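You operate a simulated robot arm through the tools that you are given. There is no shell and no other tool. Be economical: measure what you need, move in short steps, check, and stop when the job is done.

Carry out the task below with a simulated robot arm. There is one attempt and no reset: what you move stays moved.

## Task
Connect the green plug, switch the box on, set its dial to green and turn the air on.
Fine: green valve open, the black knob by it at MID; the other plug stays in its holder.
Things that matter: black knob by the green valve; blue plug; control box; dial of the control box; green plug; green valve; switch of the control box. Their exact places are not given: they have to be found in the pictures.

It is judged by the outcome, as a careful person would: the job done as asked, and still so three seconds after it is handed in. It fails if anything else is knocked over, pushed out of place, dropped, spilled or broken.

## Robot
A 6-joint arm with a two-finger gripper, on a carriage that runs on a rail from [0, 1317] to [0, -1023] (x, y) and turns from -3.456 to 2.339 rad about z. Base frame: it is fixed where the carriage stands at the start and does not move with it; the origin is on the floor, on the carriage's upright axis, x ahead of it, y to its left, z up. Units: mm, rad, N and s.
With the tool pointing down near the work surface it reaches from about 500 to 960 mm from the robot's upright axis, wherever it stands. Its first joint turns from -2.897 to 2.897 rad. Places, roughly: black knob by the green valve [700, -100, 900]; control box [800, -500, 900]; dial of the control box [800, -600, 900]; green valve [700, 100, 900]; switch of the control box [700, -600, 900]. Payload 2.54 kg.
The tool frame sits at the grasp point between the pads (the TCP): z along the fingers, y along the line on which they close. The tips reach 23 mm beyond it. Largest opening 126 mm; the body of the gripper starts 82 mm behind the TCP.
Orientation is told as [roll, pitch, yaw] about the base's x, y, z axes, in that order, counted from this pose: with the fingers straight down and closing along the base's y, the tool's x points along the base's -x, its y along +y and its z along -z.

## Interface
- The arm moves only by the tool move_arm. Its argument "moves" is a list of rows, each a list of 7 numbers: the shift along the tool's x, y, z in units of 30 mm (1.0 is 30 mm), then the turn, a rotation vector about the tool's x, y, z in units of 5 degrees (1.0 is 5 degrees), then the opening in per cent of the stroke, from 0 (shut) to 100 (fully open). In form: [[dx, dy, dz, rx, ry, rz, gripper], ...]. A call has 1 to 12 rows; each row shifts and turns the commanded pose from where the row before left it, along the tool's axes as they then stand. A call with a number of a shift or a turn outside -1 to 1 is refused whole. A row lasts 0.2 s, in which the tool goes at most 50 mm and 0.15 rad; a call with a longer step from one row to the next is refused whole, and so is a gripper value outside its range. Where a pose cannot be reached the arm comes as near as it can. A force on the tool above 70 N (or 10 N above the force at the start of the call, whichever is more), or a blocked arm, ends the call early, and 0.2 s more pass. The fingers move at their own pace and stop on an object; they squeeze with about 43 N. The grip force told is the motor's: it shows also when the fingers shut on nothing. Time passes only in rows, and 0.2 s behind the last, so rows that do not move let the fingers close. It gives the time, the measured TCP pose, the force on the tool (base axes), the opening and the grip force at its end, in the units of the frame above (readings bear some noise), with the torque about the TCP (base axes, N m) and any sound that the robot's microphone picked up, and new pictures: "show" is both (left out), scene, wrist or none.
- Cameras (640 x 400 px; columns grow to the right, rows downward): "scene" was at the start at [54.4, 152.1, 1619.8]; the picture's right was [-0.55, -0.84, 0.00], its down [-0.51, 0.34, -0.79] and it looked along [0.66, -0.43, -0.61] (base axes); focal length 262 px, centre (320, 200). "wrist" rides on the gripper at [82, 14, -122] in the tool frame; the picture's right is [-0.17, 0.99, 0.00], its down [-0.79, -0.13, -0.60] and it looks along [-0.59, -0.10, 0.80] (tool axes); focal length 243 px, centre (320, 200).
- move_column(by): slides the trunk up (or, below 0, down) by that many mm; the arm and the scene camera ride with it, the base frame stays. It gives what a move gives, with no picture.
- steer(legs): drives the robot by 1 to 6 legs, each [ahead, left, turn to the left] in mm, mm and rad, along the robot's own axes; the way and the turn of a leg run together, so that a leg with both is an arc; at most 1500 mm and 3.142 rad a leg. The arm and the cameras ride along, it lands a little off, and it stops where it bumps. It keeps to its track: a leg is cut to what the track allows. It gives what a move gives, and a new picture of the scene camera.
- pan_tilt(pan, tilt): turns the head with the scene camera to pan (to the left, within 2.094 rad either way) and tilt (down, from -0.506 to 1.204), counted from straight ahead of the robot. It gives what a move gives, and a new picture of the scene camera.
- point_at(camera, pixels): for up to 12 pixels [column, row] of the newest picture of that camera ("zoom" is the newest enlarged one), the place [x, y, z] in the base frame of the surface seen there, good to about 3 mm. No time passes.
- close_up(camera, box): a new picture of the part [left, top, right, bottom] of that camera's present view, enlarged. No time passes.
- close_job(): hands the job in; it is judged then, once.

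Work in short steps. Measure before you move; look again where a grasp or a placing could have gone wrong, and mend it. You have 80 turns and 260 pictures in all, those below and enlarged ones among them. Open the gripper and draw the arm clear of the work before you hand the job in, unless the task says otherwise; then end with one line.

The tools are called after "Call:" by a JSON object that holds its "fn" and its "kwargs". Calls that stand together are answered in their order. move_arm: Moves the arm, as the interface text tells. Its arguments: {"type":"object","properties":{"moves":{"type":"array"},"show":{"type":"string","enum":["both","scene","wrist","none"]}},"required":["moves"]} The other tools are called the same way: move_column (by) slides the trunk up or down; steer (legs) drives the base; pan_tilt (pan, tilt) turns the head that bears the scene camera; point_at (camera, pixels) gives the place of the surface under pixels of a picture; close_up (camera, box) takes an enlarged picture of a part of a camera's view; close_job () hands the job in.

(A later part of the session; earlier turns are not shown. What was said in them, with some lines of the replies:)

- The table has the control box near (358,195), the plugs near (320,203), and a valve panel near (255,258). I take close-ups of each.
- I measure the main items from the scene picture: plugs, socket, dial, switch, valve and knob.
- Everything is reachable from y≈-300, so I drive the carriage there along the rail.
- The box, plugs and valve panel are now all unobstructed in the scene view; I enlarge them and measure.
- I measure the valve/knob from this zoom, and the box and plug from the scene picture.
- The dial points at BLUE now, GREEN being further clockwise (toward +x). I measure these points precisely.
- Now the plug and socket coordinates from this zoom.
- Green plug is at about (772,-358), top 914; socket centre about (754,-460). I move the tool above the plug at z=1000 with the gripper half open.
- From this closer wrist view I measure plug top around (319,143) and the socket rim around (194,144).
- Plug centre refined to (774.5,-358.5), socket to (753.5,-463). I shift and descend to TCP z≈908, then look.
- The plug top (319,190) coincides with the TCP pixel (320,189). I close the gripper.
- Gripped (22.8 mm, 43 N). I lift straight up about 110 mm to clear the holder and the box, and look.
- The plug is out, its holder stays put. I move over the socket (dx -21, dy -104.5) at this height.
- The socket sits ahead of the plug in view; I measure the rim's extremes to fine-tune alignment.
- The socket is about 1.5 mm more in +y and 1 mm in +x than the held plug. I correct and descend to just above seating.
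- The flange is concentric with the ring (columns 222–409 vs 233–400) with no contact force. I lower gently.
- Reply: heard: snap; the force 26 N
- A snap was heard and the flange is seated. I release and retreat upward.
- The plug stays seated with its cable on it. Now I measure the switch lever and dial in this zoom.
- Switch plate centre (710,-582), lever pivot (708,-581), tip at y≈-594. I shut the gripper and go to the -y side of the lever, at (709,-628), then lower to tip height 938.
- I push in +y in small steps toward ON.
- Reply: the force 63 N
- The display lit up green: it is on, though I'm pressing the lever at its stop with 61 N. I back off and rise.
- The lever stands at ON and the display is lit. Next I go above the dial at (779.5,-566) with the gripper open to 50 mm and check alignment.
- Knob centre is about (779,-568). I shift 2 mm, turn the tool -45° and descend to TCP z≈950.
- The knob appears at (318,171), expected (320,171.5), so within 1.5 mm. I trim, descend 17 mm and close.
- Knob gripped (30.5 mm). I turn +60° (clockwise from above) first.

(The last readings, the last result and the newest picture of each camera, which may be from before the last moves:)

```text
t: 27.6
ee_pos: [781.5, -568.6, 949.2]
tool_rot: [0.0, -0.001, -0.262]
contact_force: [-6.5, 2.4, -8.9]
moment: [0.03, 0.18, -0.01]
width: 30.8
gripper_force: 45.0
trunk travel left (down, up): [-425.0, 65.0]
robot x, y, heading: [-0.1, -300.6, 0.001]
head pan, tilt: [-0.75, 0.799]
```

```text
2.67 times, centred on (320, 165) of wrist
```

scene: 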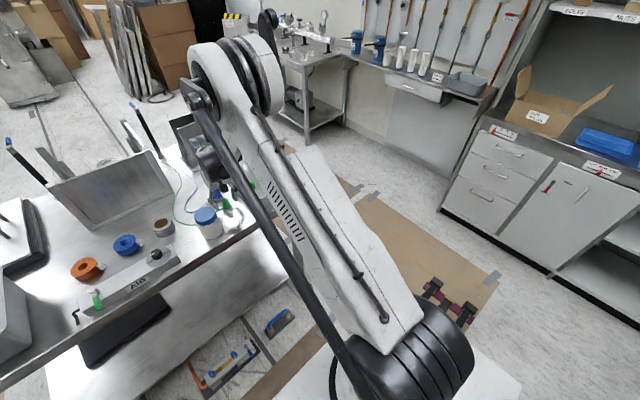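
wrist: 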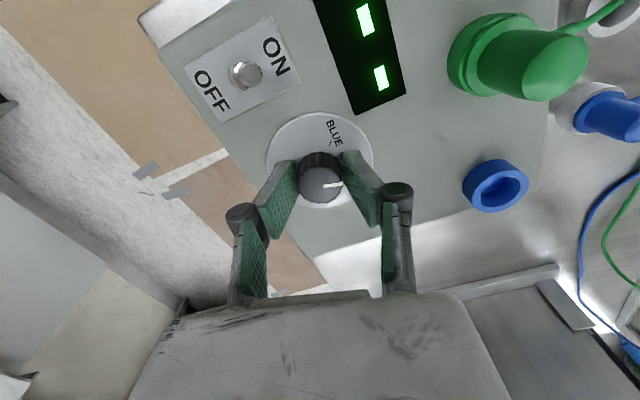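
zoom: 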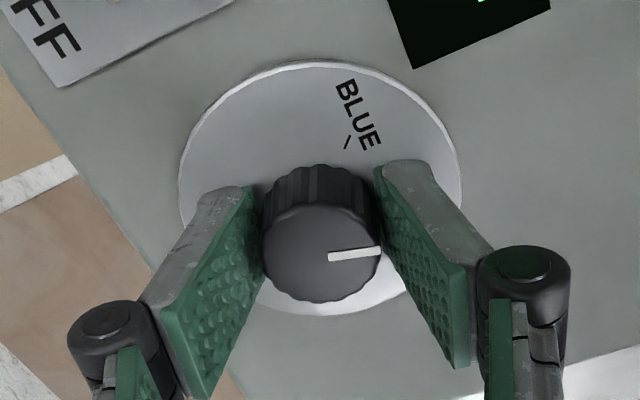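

Pointer is now at 75° in base (along tool y); GREEN is at ≈44°. I turn another 30°.

Call:
{"fn": "move_arm", "kwargs": {"moves": [[0, 0, 0, 0, 0, 1, 10], [0, 0, 0, 0, 0, 1, 10], [0, 0, 0, 0, 0, 1, 10], [0, 0, 0, 0, 0, 1, 10], [0, 0, 0, 0, 0, 1, 10], [0, 0, 0, 0, 0, 1, 10], [0, 0, 0, 0, 0, 0, 10], [0, 0, 0, 0, 0, 0, 40], [0, 0, 0, 0, 0, 0, 40], [0, 0, -0.5, 0, 0, 0, 40], [0, 0, -0.9, 0, 0, 0, 40], [0, 0, -0.9, 0, 0, 0, 40]], "show": "wrist"}}

Call:
{"fn": "close_up", "kwargs": {"camera": "wrist", "box": [240, 70, 400, 220]}}

```text
t: 30.2
ee_pos: [780.3, -569.1, 1018.2]
tool_rot: [0.001, 0.001, -0.784]
contact_force: [0.1, -1.2, 0.2]
moment: [0.04, -0.01, -0.03]
width: 50.3
gripper_force: 0.0
trunk travel left (down, up): [-425.0, 65.0]
robot x, y, heading: [-0.7, -301.9, -0.001]
head pan, tilt: [-0.75, 0.799]
```

wrist: 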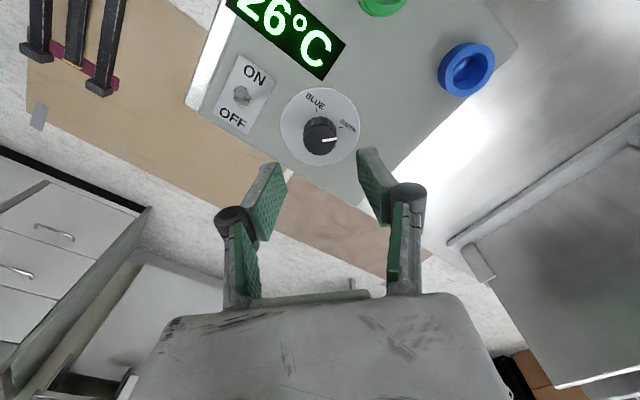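

```text
2.67 times, centred on (320, 145) of wrist
```

zoom: 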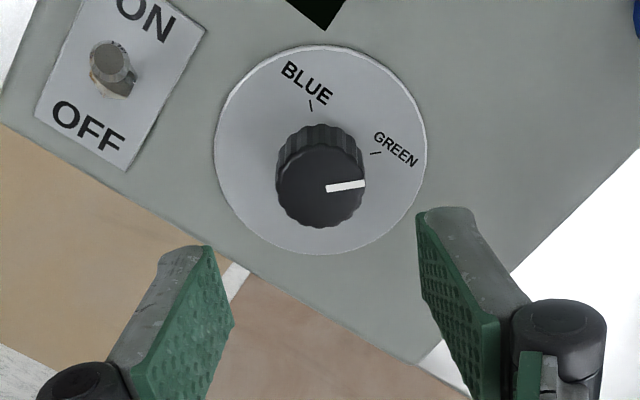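

The display reads 26°C and the pointer lines up with the GREEN tick; switch is ON. I turn the tool back to yaw 0, retreat to x≈699, then travel to the air panel.

Call:
{"fn": "move_arm", "kwargs": {"moves": [[0, 0, -0.15, 0, 0, -1, 40], [0, 0, -0.15, 0, 0, -1, 40], [0, 0, -0.15, 0, 0, -1, 40], [0, 0, -0.15, 0, 0, -1, 40], [0, 0, -0.15, 0, 0, -1, 40], [0, 0, -0.15, 0, 0, -1, 40], [0, 0, -0.15, 0, 0, -1, 40], [0, 0, -0.15, 0, 0, -1, 40], [0, 0, -0.15, 0, 0, -1, 40], [0.9, 0, 0, 0, 0, 0, 40], [0.9, 0, 0, 0, 0, 0, 40], [0.9, 0, 0, 0, 0, 0, 40]], "show": "none"}}

Call:
{"fn": "move_arm", "kwargs": {"moves": [[0, 1, 0, 0, 0, 0, 40], [0, 1, 0, 0, 0, 0, 40], [0, 1, 0, 0, 0, 0, 40], [0, 1, 0, 0, 0, 0, 40], [0, 1, 0, 0, 0, 0, 40], [0, 1, 0, 0, 0, 0, 40], [0, 1, 0, 0, 0, 0, 40], [0, 1, 0, 0, 0, 0, 40], [0, 1, 0, 0, 0, 0, 40], [0, 1, 0, 0, 0, 0, 40], [0, 1, 0, 0, 0, 0, 40], [0, 1, 0, 0, 0, 0, 40]], "show": "none"}}

Call:
{"fn": "move_arm", "kwargs": {"moves": [[0, 1, 0, 0, 0, 0, 40], [0, 1, 0, 0, 0, 0, 40], [0, 1, 0, 0, 0, 0, 40], [0, 1, 0, 0, 0, 0, 40], [0, 0, 0, 0, 0, 0, 40]], "show": "wrist"}}

Call:
{"fn": "close_up", "kwargs": {"camera": "wrist", "box": [240, 70, 400, 220]}}

```text
t: 32.8
ee_pos: [697.9, -569.1, 1059.4]
tool_rot: [0.0, -0.001, 0.003]
contact_force: [-0.3, 0.0, -0.4]
moment: [0.0, -0.02, 0.02]
width: 50.5
gripper_force: 0.1
trunk travel left (down, up): [-425.0, 65.0]
robot x, y, heading: [-1.1, -300.3, 0.001]
head pan, tilt: [-0.75, 0.799]
```

```text
t: 35.4
ee_pos: [698.4, -208.3, 1059.5]
tool_rot: [0.0, 0.0, 0.0]
contact_force: [0.6, 0.6, -1.3]
moment: [0.0, -0.01, -0.03]
width: 50.5
gripper_force: 0.0
trunk travel left (down, up): [-425.0, 65.0]
robot x, y, heading: [-1.0, -299.8, 0.007]
head pan, tilt: [-0.75, 0.799]
```

```text
t: 36.6
ee_pos: [698.6, -87.8, 1059.1]
tool_rot: [0.001, -0.001, 0.002]
contact_force: [0.0, 0.5, 0.2]
moment: [0.03, 0.0, -0.01]
width: 50.5
gripper_force: 0.0
trunk travel left (down, up): [-425.0, 65.0]
robot x, y, heading: [1.8, -300.2, 0.002]
head pan, tilt: [-0.75, 0.799]
```

wrist: 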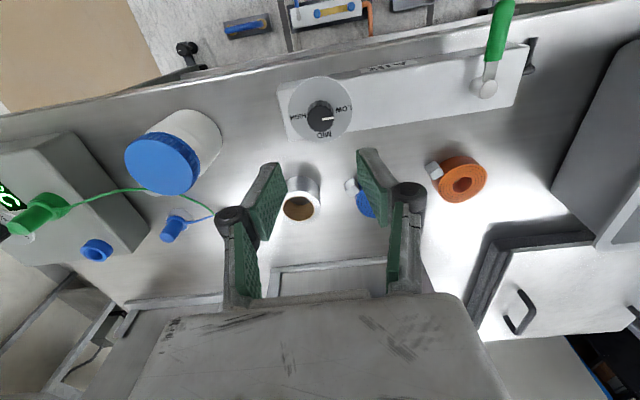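

```text
2.67 times, centred on (320, 145) of wrist
```

zoom: 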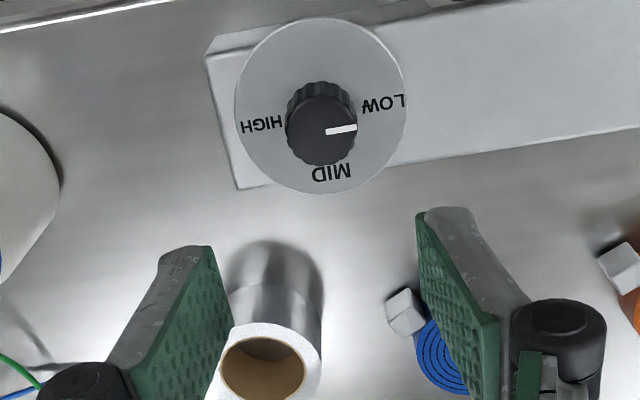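

Pointer is at LOW, MID lies toward +x. I measure disc, pointer and labels.

Call:
{"fn": "point_at", "kwargs": {"camera": "zoom", "pixels": [[330, 131], [355, 127], [331, 174], [382, 104], [262, 124], [236, 105], [406, 105], [320, 18], [322, 193], [320, 162], [285, 128], [320, 135]]}}

Call:
{"fn": "close_up", "kwargs": {"camera": "wrist", "box": [280, 70, 360, 150]}}

```text
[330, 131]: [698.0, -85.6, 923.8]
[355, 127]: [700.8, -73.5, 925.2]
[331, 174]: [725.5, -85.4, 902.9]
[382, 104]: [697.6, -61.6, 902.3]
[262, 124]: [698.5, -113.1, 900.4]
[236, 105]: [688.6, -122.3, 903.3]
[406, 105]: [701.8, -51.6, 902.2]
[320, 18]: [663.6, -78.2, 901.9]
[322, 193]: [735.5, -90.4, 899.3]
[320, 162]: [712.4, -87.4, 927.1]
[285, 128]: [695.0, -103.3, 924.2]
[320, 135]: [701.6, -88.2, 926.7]
```

```text
5.00 times, centred on (320, 110) of wrist
```

zoom: 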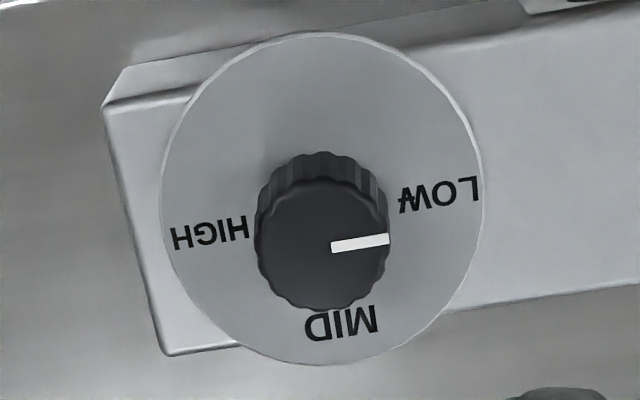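

Knob centre ≈(700,-88), top 926; MID is 90° clockwise from LOW. I turn the tool -45° while descending to z≈960, and check.

Call:
{"fn": "move_arm", "kwargs": {"moves": [[-0.05, 0, 0.367, 0, 0, -1, 40], [0, 0, 0.367, 0, 0, -1, 40], [0, 0, 0.367, 0, 0, -1, 40], [0, 0, 0.367, 0, 0, -1, 40], [0, 0, 0.367, 0, 0, -1, 40], [0, 0, 0.367, 0, 0, -1, 40], [0, 0, 0.367, 0, 0, -1, 40], [0, 0, 0.367, 0, 0, -1, 40], [0, 0, 0.367, 0, 0, -1, 40], [0, 0, 0, 0, 0, 0, 40]], "show": "wrist"}}

Call:
{"fn": "close_up", "kwargs": {"camera": "wrist", "box": [240, 100, 400, 250]}}

```text
t: 38.8
ee_pos: [699.9, -89.1, 959.2]
tool_rot: [0.0, 0.001, 0.788]
contact_force: [0.0, 0.3, -0.8]
moment: [0.0, 0.01, 0.0]
width: 50.7
gripper_force: 0.1
trunk travel left (down, up): [-425.0, 65.0]
robot x, y, heading: [0.6, -300.7, -0.004]
head pan, tilt: [-0.75, 0.799]
```

wrist: 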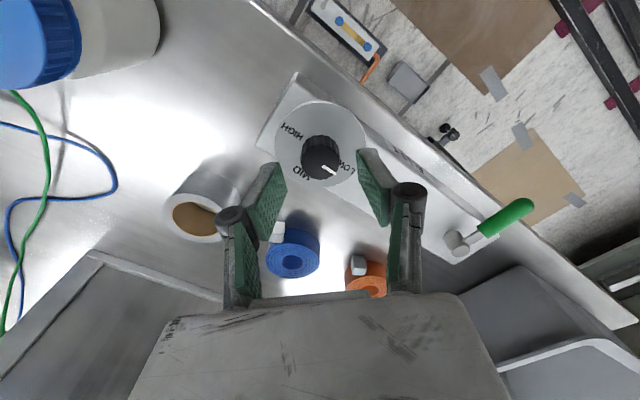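

```text
2.67 times, centred on (320, 175) of wrist
```

zoom: 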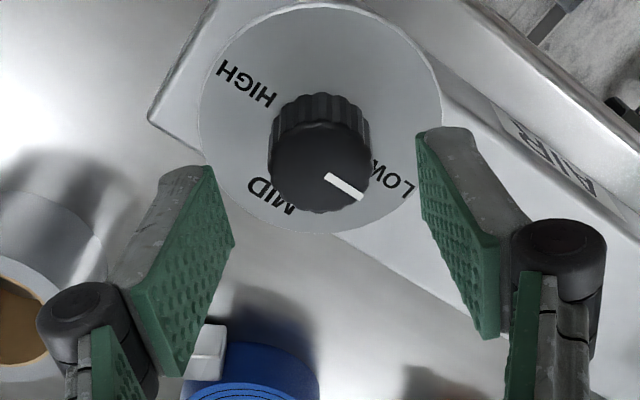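

The knob top (320,163) lies exactly on the TCP axis. I descend to z≈930 and close on it.

Call:
{"fn": "move_arm", "kwargs": {"moves": [[0, 0, 0.5, 0, 0, 0, 40], [0, 0, 0.47, 0, 0, 0, 40], [0, 0, 0, 0, 0, 0, 40], [0, 0, 0, 0, 0, 0, 20], [0, 0, 0, 0, 0, 0, 10], [0, 0, 0, 0, 0, 0, 10], [0, 0, 0, 0, 0, 0, 10]], "show": "wrist"}}

```text
t: 40.4
ee_pos: [700.2, -88.1, 931.5]
tool_rot: [0.001, -0.001, 0.787]
contact_force: [-6.7, -1.0, -3.5]
moment: [0.03, 0.11, -0.01]
width: 30.7
gripper_force: 44.5
trunk travel left (down, up): [-425.0, 65.0]
robot x, y, heading: [-1.2, -298.9, 0.004]
head pan, tilt: [-0.75, 0.799]
```

wrist: 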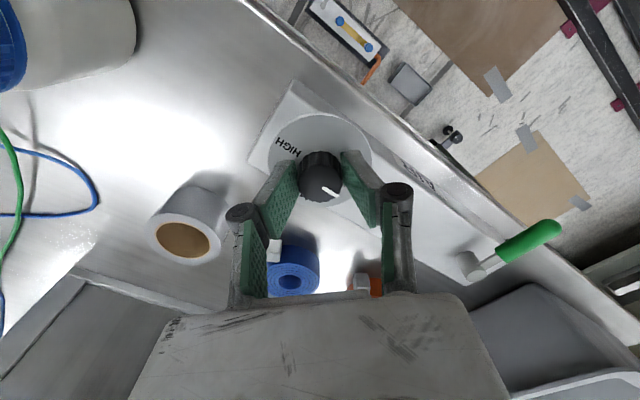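

Gripped. I turn +60° first and listen for clicks.

Call:
{"fn": "move_arm", "kwargs": {"moves": [[0, 0, 0, 0, 0, 1, 10], [0, 0, 0, 0, 0, 1, 10], [0, 0, 0, 0, 0, 1, 10], [0, 0, 0, 0, 0, 1, 10], [0, 0, 0, 0, 0, 1, 10], [0, 0, 0, 0, 0, 1, 10], [0, 0, 0, 0, 0, 1, 10], [0, 0, 0, 0, 0, 1, 10], [0, 0, 0, 0, 0, 1, 10], [0, 0, 0, 0, 0, 1, 10], [0, 0, 0, 0, 0, 1, 10], [0, 0, 0, 0, 0, 1, 10]], "show": "none"}}

Call:
{"fn": "move_arm", "kwargs": {"moves": [[0, 0, 0, 0, 0, 1, 10], [0, 0, 0, 0, 0, 1, 10], [0, 0, 0, 0, 0, 1, 10], [0, 0, 0, 0, 0, 1, 10], [0, 0, 0, 0, 0, 1, 10], [0, 0, 0, 0, 0, 1, 10], [0, 0, 0, 0, 0, 0, 10], [0, 0, 0, 0, 0, 0, 40], [0, 0, 0, 0, 0, 0, 40], [0, 0, -0.5, 0, 0, 0, 40], [0, 0, -0.9, 0, 0, 0, 40], [0, 0, -0.9, 0, 0, 0, 40]], "show": "wrist"}}

Call:
{"fn": "close_up", "kwargs": {"camera": "wrist", "box": [270, 80, 370, 180]}}

```text
t: 43.0
ee_pos: [700.7, -88.5, 931.3]
tool_rot: [0.0, -0.002, -0.26]
contact_force: [12.8, 7.6, 20.7]
moment: [0.12, -0.63, 0.01]
width: 30.6
gripper_force: 45.4
trunk travel left (down, up): [-425.0, 65.0]
robot x, y, heading: [-4.4, -300.5, -0.001]
head pan, tilt: [-0.75, 0.799]
```

```text
t: 45.6
ee_pos: [698.6, -88.6, 1001.2]
tool_rot: [0.001, 0.0, -0.784]
contact_force: [0.5, 0.1, 0.8]
moment: [-0.02, -0.04, 0.0]
width: 50.3
gripper_force: 0.1
trunk travel left (down, up): [-425.0, 65.0]
robot x, y, heading: [0.8, -301.4, 0.002]
head pan, tilt: [-0.75, 0.799]
```

wrist: 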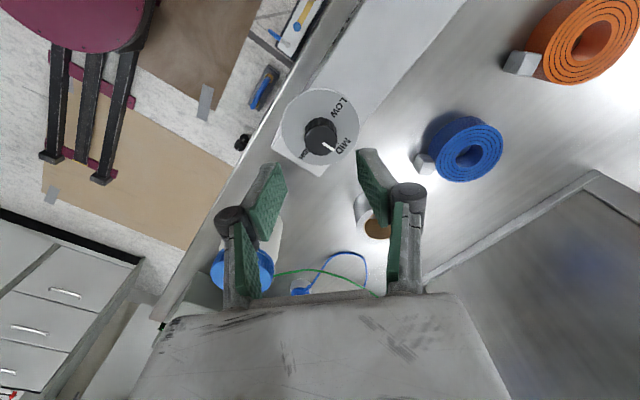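

```text
4.00 times, centred on (320, 130) of wrist
```

zoom: 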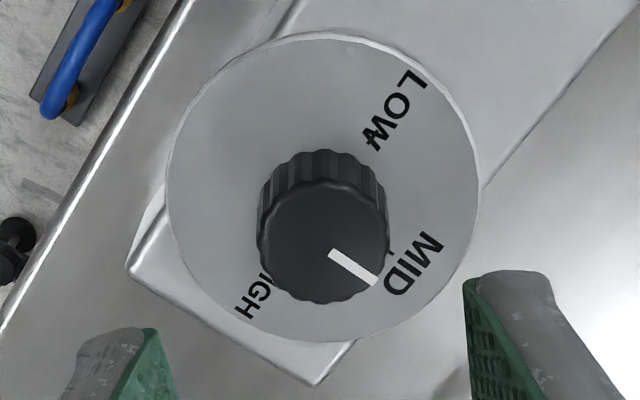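

I measure the pointer against the MID tick at (390,252).

Call:
{"fn": "point_at", "kwargs": {"camera": "zoom", "pixels": [[333, 252], [344, 260], [356, 268], [376, 281], [390, 251], [410, 264], [393, 122], [168, 190], [479, 190], [322, 33], [322, 341], [255, 296]]}}

Call:
{"fn": "close_up", "kwargs": {"camera": "wrist", "box": [300, 110, 350, 160]}}

```text
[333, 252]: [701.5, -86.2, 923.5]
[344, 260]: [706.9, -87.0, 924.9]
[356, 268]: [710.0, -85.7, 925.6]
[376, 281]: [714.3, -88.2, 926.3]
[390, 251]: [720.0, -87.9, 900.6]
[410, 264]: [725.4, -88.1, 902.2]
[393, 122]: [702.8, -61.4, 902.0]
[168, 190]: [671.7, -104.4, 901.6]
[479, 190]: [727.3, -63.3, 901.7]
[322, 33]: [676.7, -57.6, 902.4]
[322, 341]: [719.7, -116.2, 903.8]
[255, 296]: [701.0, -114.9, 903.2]
```

```text
8.00 times, centred on (325, 135) of wrist
```

zoom: 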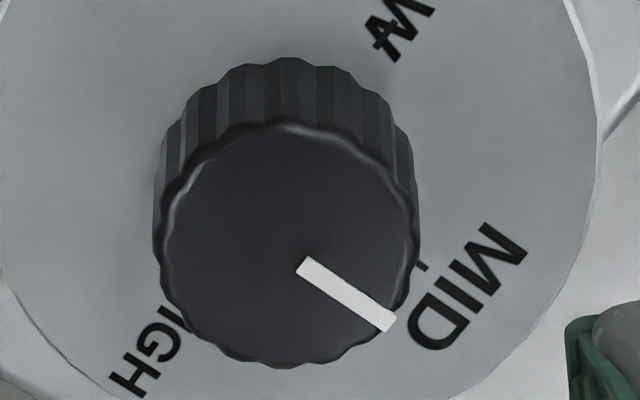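

The knob points along +x at the MID tick. Now back to yaw 0, and over to view the valve lever.

Call:
{"fn": "move_arm", "kwargs": {"moves": [[0, 0, -0.15, 0, 0, -1, 20], [0, 0, -0.15, 0, 0, -1, 20], [0, 0, -0.15, 0, 0, -1, 20], [0, 0, -0.15, 0, 0, -1, 20], [0, 0, -0.15, 0, 0, -1, 20], [0, 0, -0.15, 0, 0, -1, 20], [0, 0, -0.15, 0, 0, -1, 20], [0, 0, -0.15, 0, 0, -1, 20], [0, 0, -0.15, 0, 0, -1, 20], [0.8, 0.8, 0, 0, 0, 0, 20], [0.8, 0.8, 0, 0, 0, 0, 20], [0.4, 0.8, 0, 0, 0, 0, 20]], "show": "wrist"}}

Call:
{"fn": "close_up", "kwargs": {"camera": "wrist", "box": [340, 60, 500, 210]}}

```text
t: 48.2
ee_pos: [640.0, -16.7, 1040.4]
tool_rot: [0.0, 0.001, 0.002]
contact_force: [0.1, -0.1, -0.1]
moment: [-0.05, 0.0, -0.03]
width: 25.2
gripper_force: 0.0
trunk travel left (down, up): [-425.0, 65.0]
robot x, y, heading: [-3.7, -302.1, 0.002]
head pan, tilt: [-0.75, 0.799]
```

wrist: 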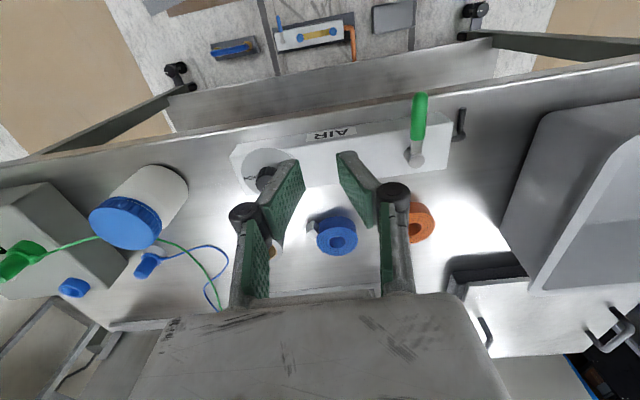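

```text
2.67 times, centred on (420, 135) of wrist
```

zoom: 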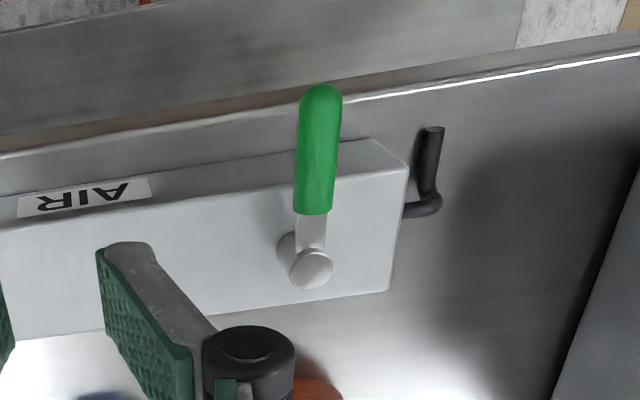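

I measure the lever and its pivot.

Call:
{"fn": "point_at", "kwargs": {"camera": "zoom", "pixels": [[320, 92], [300, 130], [339, 130], [318, 130], [316, 190], [297, 190], [334, 190], [312, 225], [311, 268], [285, 245], [434, 140], [400, 170]]}}

```text
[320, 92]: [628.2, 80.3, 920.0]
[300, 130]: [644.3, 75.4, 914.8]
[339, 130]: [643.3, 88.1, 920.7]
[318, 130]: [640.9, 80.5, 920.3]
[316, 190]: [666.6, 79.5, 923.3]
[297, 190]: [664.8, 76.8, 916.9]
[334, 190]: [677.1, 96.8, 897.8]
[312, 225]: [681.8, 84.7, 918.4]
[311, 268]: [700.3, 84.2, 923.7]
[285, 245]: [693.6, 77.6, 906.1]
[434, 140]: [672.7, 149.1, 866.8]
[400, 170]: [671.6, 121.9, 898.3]
```

Lever: centre y≈82, x 627–675, z 908–922, pivot (700,82). I move over it at (650,82), lower the open fingers astride it.

Call:
{"fn": "move_arm", "kwargs": {"moves": [[-0.083, 0.82, 0, 0, 0, 0, 35], [-0.083, 0.82, 0, 0, 0, 0, 35], [-0.083, 0.82, 0, 0, 0, 0, 35], [-0.084, 0.83, 0, 0, 0, 0, 35], [0, 0, 0.9, 0, 0, 0, 35], [0, 0, 0.9, 0, 0, 0, 35], [0, 0, 0.9, 0, 0, 0, 35], [0, 0, 0.5, 0, 0, 0, 35], [0, 0, 0, 0, 0, 0, 35]], "show": "wrist"}}

Call:
{"fn": "close_up", "kwargs": {"camera": "wrist", "box": [240, 100, 400, 250]}}

```text
t: 50.2
ee_pos: [648.2, 82.4, 944.0]
tool_rot: [0.0, -0.002, 0.001]
contact_force: [0.0, 0.1, -0.3]
moment: [0.02, 0.01, 0.01]
width: 44.2
gripper_force: 0.1
trunk travel left (down, up): [-425.0, 65.0]
robot x, y, heading: [0.4, -302.8, 0.003]
head pan, tilt: [-0.75, 0.799]
```

wrist: 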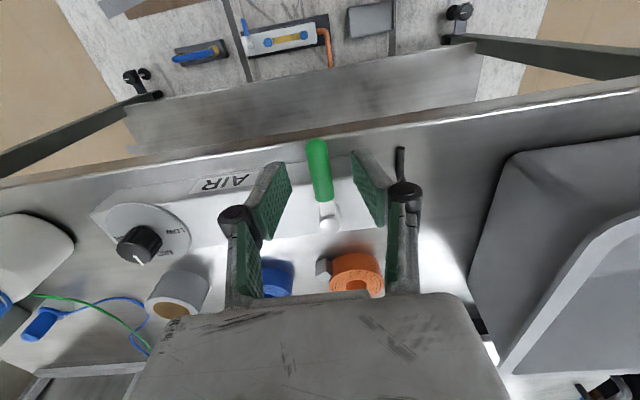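

```text
2.67 times, centred on (320, 175) of wrist
```

zoom: 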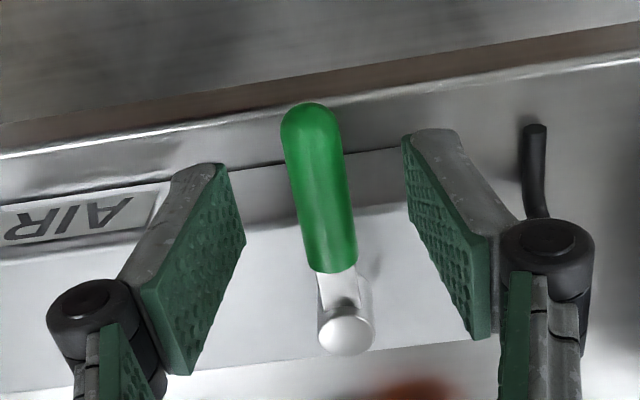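

The lever is centred between the fingers. I lower 13 mm and close on it.

Call:
{"fn": "move_arm", "kwargs": {"moves": [[0, 0, 0.43, 0, 0, 0, 35], [0, 0, 0, 0, 0, 0, 20], [0, 0, 0, 0, 0, 0, 5], [0, 0, 0, 0, 0, 0, 5], [0, 0, 0, 0, 0, 0, 5]], "show": "wrist"}}

```text
t: 51.4
ee_pos: [648.9, 80.7, 932.0]
tool_rot: [0.001, 0.001, 0.001]
contact_force: [-3.0, -0.8, -1.8]
moment: [-0.05, 0.13, -0.08]
width: 13.8
gripper_force: 39.9
trunk travel left (down, up): [-425.0, 65.0]
robot x, y, heading: [-1.0, -298.5, -0.002]
head pan, tilt: [-0.75, 0.799]
```

wrist: 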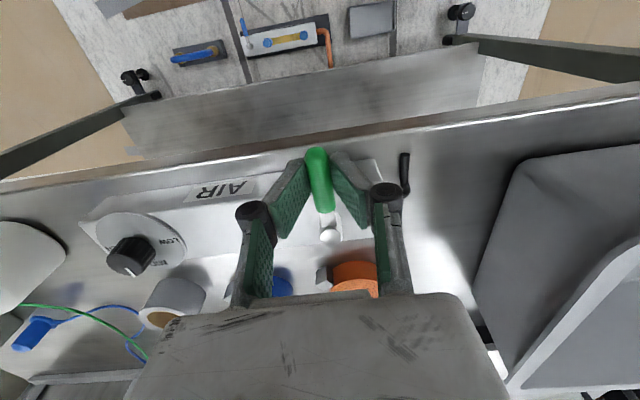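

Gripped (13.8 mm). I swing a small amount, 10° toward -y, and read the force to learn whether it turns that way.

Call:
{"fn": "move_arm", "kwargs": {"moves": [[-0.006, -0.145, 0, 0, 0, -1, 5], [-0.006, -0.145, 0, 0, 0, -1, 5], [0, 0, 0, 0, 0, 0, 5]], "show": "none"}}

```text
t: 52.2
ee_pos: [649.0, 71.7, 931.3]
tool_rot: [0.001, -0.001, 0.178]
contact_force: [-7.5, -7.8, -14.8]
moment: [-0.04, -0.34, -0.33]
width: 14.2
gripper_force: 39.9
trunk travel left (down, up): [-425.0, 65.0]
robot x, y, heading: [-1.0, -304.4, 0.001]
head pan, tilt: [-0.75, 0.799]
```

It follows with little force. I continue 40° and look.

Call:
{"fn": "move_arm", "kwargs": {"moves": [[-0.006, -0.145, 0, 0, 0, -1, 5], [-0.006, -0.145, 0, 0, 0, -1, 5], [-0.006, -0.145, 0, 0, 0, -1, 5], [-0.006, -0.145, 0, 0, 0, -1, 5], [-0.006, -0.145, 0, 0, 0, -1, 5], [-0.006, -0.145, 0, 0, 0, -1, 5], [-0.006, -0.145, 0, 0, 0, -1, 5], [-0.006, -0.145, 0, 0, 0, -1, 5], [0, 0, 0, 0, 0, 0, 5]], "show": "wrist"}}

```text
t: 54.2
ee_pos: [667.7, 42.4, 931.1]
tool_rot: [0.0, -0.001, 0.877]
contact_force: [-20.5, -27.6, -31.7]
moment: [-0.52, 0.39, -0.09]
width: 13.9
gripper_force: 40.2
trunk travel left (down, up): [-425.0, 65.0]
robot x, y, heading: [2.1, -303.4, 0.002]
head pan, tilt: [-0.75, 0.799]
```

wrist: 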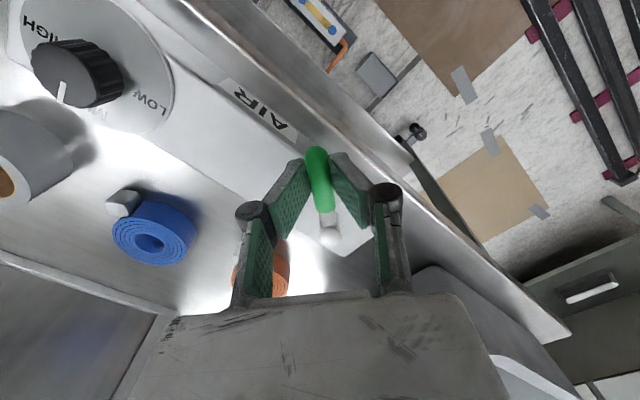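

The lever turned 50° and the panel is in place; a mild outward force shows a radius mismatch, so I relieve 2 mm outward and continue 40°.

Call:
{"fn": "move_arm", "kwargs": {"moves": [[0.06, 0, -0.02, 0, 0, 0, 5], [0.0, -0.145, 0, 0, 0, -1, 5], [0.0, -0.145, 0, 0, 0, -1, 5], [0.0, -0.145, 0, 0, 0, -1, 5], [0.0, -0.145, 0, 0, 0, -1, 5], [0.0, -0.145, 0, 0, 0, -1, 5], [0.0, -0.145, 0, 0, 0, -1, 5], [0, 0, 0, 0, 0, 0, 5]], "show": "none"}}

Call:
{"fn": "move_arm", "kwargs": {"moves": [[0.0, -0.145, 0, 0, 0, -1, 5], [0.0, -0.145, 0, 0, 0, -1, 5], [0, 0, 0, 0, 0, 0, 5]], "show": "wrist"}}

```text
t: 56.0
ee_pos: [690.7, 31.1, 931.2]
tool_rot: [0.0, -0.001, 1.4]
contact_force: [20.2, 0.7, -16.8]
moment: [0.43, -0.41, -1.02]
width: 14.0
gripper_force: 39.7
trunk travel left (down, up): [-425.0, 65.0]
robot x, y, heading: [-1.4, -299.4, 0.002]
head pan, tilt: [-0.75, 0.799]
```

```text
t: 56.8
ee_pos: [698.9, 30.2, 932.3]
tool_rot: [0.003, 0.001, 1.575]
contact_force: [24.6, 8.0, -10.1]
moment: [0.42, -0.43, -1.21]
width: 13.9
gripper_force: 40.3
trunk travel left (down, up): [-425.0, 65.0]
robot x, y, heading: [-1.7, -300.4, 0.002]
head pan, tilt: [-0.75, 0.799]
```

wrist: 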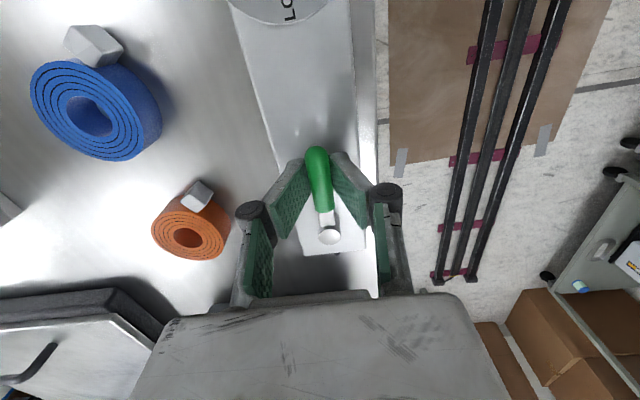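

The lever now lies along the body. I release, rise and check.

Call:
{"fn": "move_arm", "kwargs": {"moves": [[0, 0, 0, 0, 0, 0, 30], [0, 0, 0, 0, 0, 0, 30], [0, 0, 0, 0, 0, 0, 30], [0, 0, -0.5, 0, 0, 0, 30], [0, 0, -0.9, 0, 0, 0, 30], [0, 0, -0.9, 0, 0, 0, 30], [0, 0, -0.9, 0, 0, 0, 30], [0, 0, 0, 0, 0, 0, 30]], "show": "wrist"}}

Call:
{"fn": "close_up", "kwargs": {"camera": "wrist", "box": [240, 0, 440, 200]}}

```text
t: 58.6
ee_pos: [697.4, 29.8, 1029.4]
tool_rot: [0.0, 0.0, 1.573]
contact_force: [-1.6, -0.8, 0.5]
moment: [-0.02, 0.0, 0.0]
width: 38.1
gripper_force: 0.0
trunk travel left (down, up): [-425.0, 65.0]
robot x, y, heading: [-1.3, -299.3, 0.002]
head pan, tilt: [-0.75, 0.799]
```

wrist: 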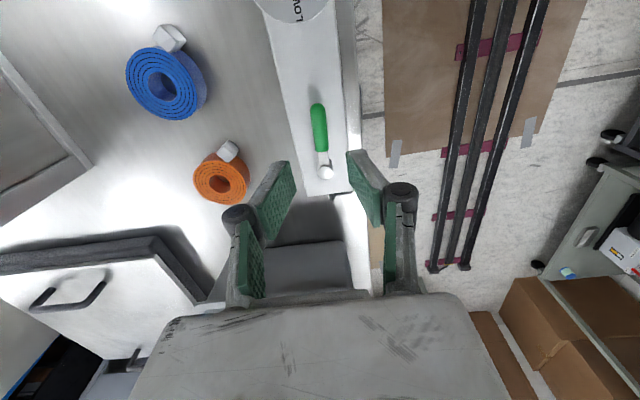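

```text
2.00 times, centred on (340, 100) of wrist
```

zoom: 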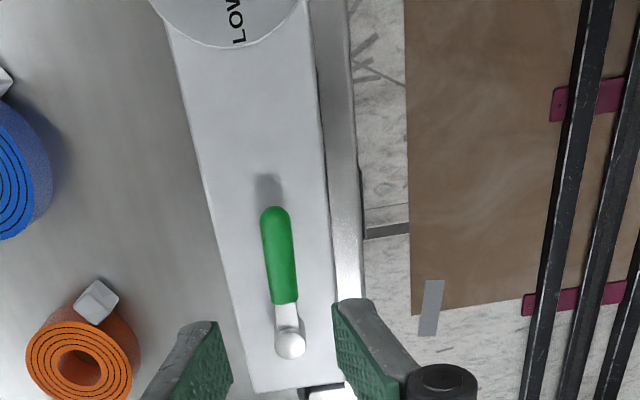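

Lever is parallel to the body. I rise, turn the wrist back and draw the arm away, then inspect everything.

Call:
{"fn": "move_arm", "kwargs": {"moves": [[0, 0, -0.9, 0, 0, 1, 40], [0, 0, -0.9, 0, 0, 1, 40], [0, 0, -0.9, 0, 0, 1, 40], [0, 0, -0.9, 0, 0, 1, 40], [0, 0, -0.9, 0, 0, 1, 40], [0, 0, -0.9, 0, 0, 1, 40], [0, 0, -0.5, 0, 0, 1, 40], [0, 0, 0, 0, 0, 1, 40], [0, 0, 0, 0, 0, 1, 40], [0, 0, 0, 0, 0, 1, 40], [0, 0, 0, 0, 0, 1, 40], [0, 0, 0, 0, 0, 1, 40]], "show": "none"}}

Call:
{"fn": "move_arm", "kwargs": {"moves": [[0, 0, 0, 0, 0, 1, 40], [0, 0, 0, 0, 0, 1, 40], [0, 0, 0, 0, 0, 1, 40], [0, 0, 0, 0, 0, 1, 40], [0, 0, 0, 0, 0, 1, 40], [0, 0, 0, 0, 0, 1, 40], [1, 0, 0, 0, 0, 0, 40], [1, 0, 0, 0, 0, 0, 40], [1, 0, 0, 0, 0, 0, 40], [1, 0, 0, 0, 0, 0, 40], [1, 0, 0, 0, 0, 0, 40], [0, 0, 0, 0, 0, 0, 40]]}}

Call:
{"fn": "close_up", "kwargs": {"camera": "scene", "box": [60, 150, 320, 320]}}

Call:
{"fn": "close_up", "kwargs": {"camera": "wrist", "box": [0, 100, 240, 250]}}

```text
t: 61.2
ee_pos: [698.4, 30.7, 1206.0]
tool_rot: [-0.001, -0.001, 0.526]
contact_force: [0.1, -0.1, 1.0]
moment: [-0.01, -0.01, 0.02]
width: 50.4
gripper_force: 0.0
trunk travel left (down, up): [-425.0, 65.0]
robot x, y, heading: [1.7, -297.3, -0.0]
head pan, tilt: [-0.75, 0.799]
```

```text
t: 63.8
ee_pos: [546.7, 30.3, 1206.9]
tool_rot: [0.0, 0.0, 0.001]
contact_force: [0.1, -0.2, 0.7]
moment: [0.01, -0.04, -0.01]
width: 50.5
gripper_force: 0.1
trunk travel left (down, up): [-425.0, 65.0]
robot x, y, heading: [2.3, -297.2, 0.004]
head pan, tilt: [-0.75, 0.799]
```

scene: 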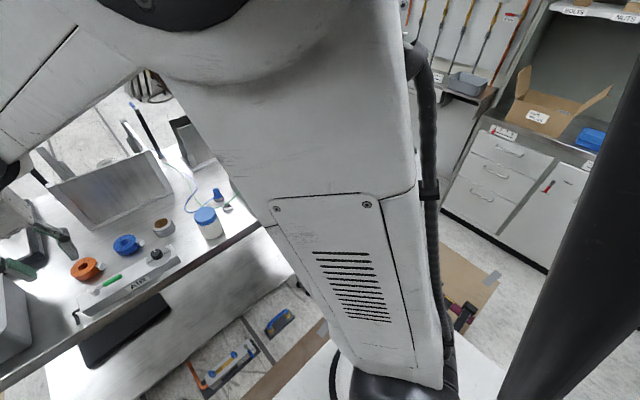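
wrist: 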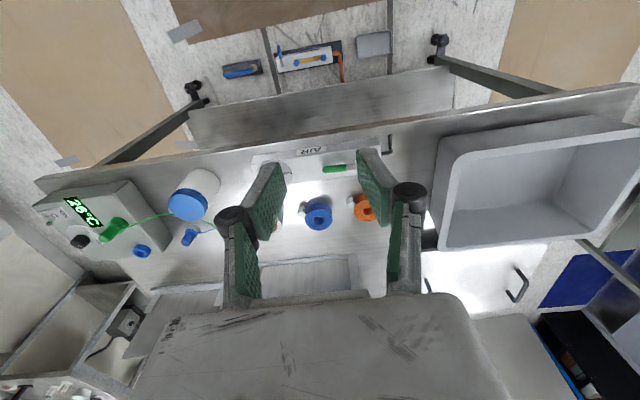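

```text
2.35 times, centred on (190, 235) of scene
```

zoom: 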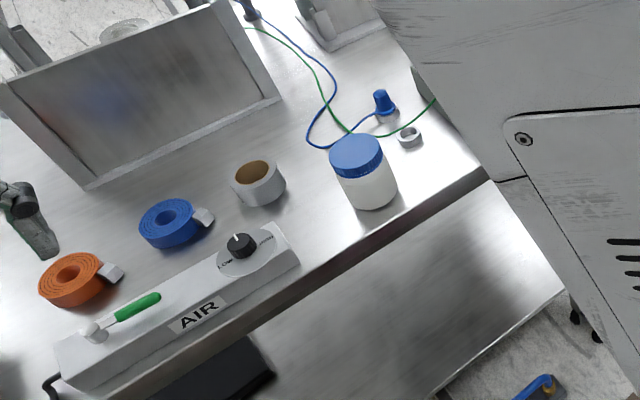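

```text
2.67 times, centred on (120, 175) of wrist
```

zoom: 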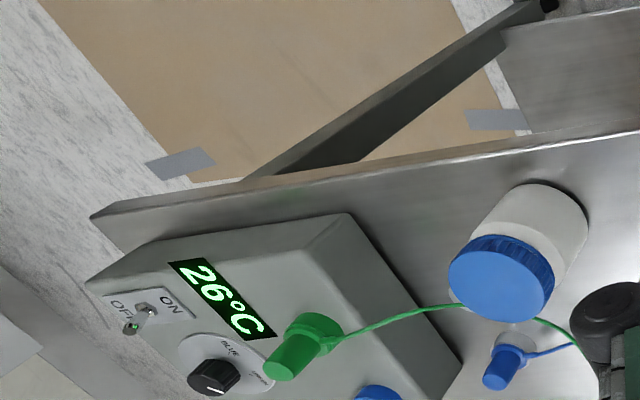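

All is as intended; as the switch lever looks ambiguous from this angle, I measure its tip (130,328) and base (148,310) in the zoom.

Call:
{"fn": "point_at", "kwargs": {"camera": "zoom", "pixels": [[130, 328], [134, 323], [146, 309], [172, 303], [122, 303], [214, 391], [222, 392]]}}

Call:
{"fn": "close_up", "kwargs": {"camera": "wrist", "box": [50, 190, 110, 250]}}

```text
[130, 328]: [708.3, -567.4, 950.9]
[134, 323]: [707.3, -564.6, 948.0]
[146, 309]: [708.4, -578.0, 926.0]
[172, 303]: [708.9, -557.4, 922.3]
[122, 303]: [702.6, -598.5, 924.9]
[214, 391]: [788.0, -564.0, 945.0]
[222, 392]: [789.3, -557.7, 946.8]
```

```text
6.67 times, centred on (80, 220) of wrist
```

zoom: 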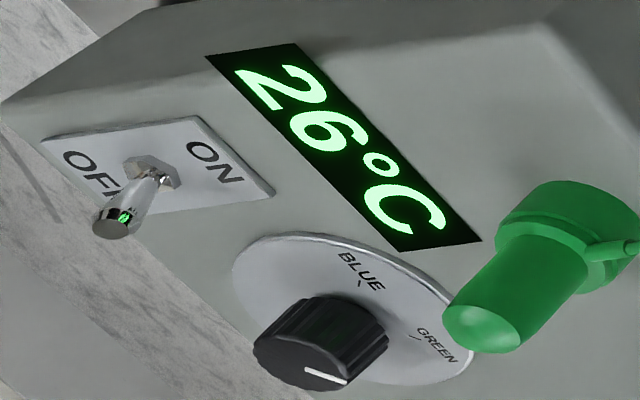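

The lever tip is at y=-567 against the pivot at y=-579, so it is tilted to ON. The dial is at GREEN, the plug is seated, the valve is open, the knob is at MID, and the arm is clear. I hand the job in.

Call:
{"fn": "close_job", "kwargs": {}}

```text
The job is handed in.
```

The job is handed in: the green plug is connected (it snapped in), the box is on and reading 26°C, its dial is at GREEN, the green valve is open with the black knob at MID, and the blue plug is still in its holder.
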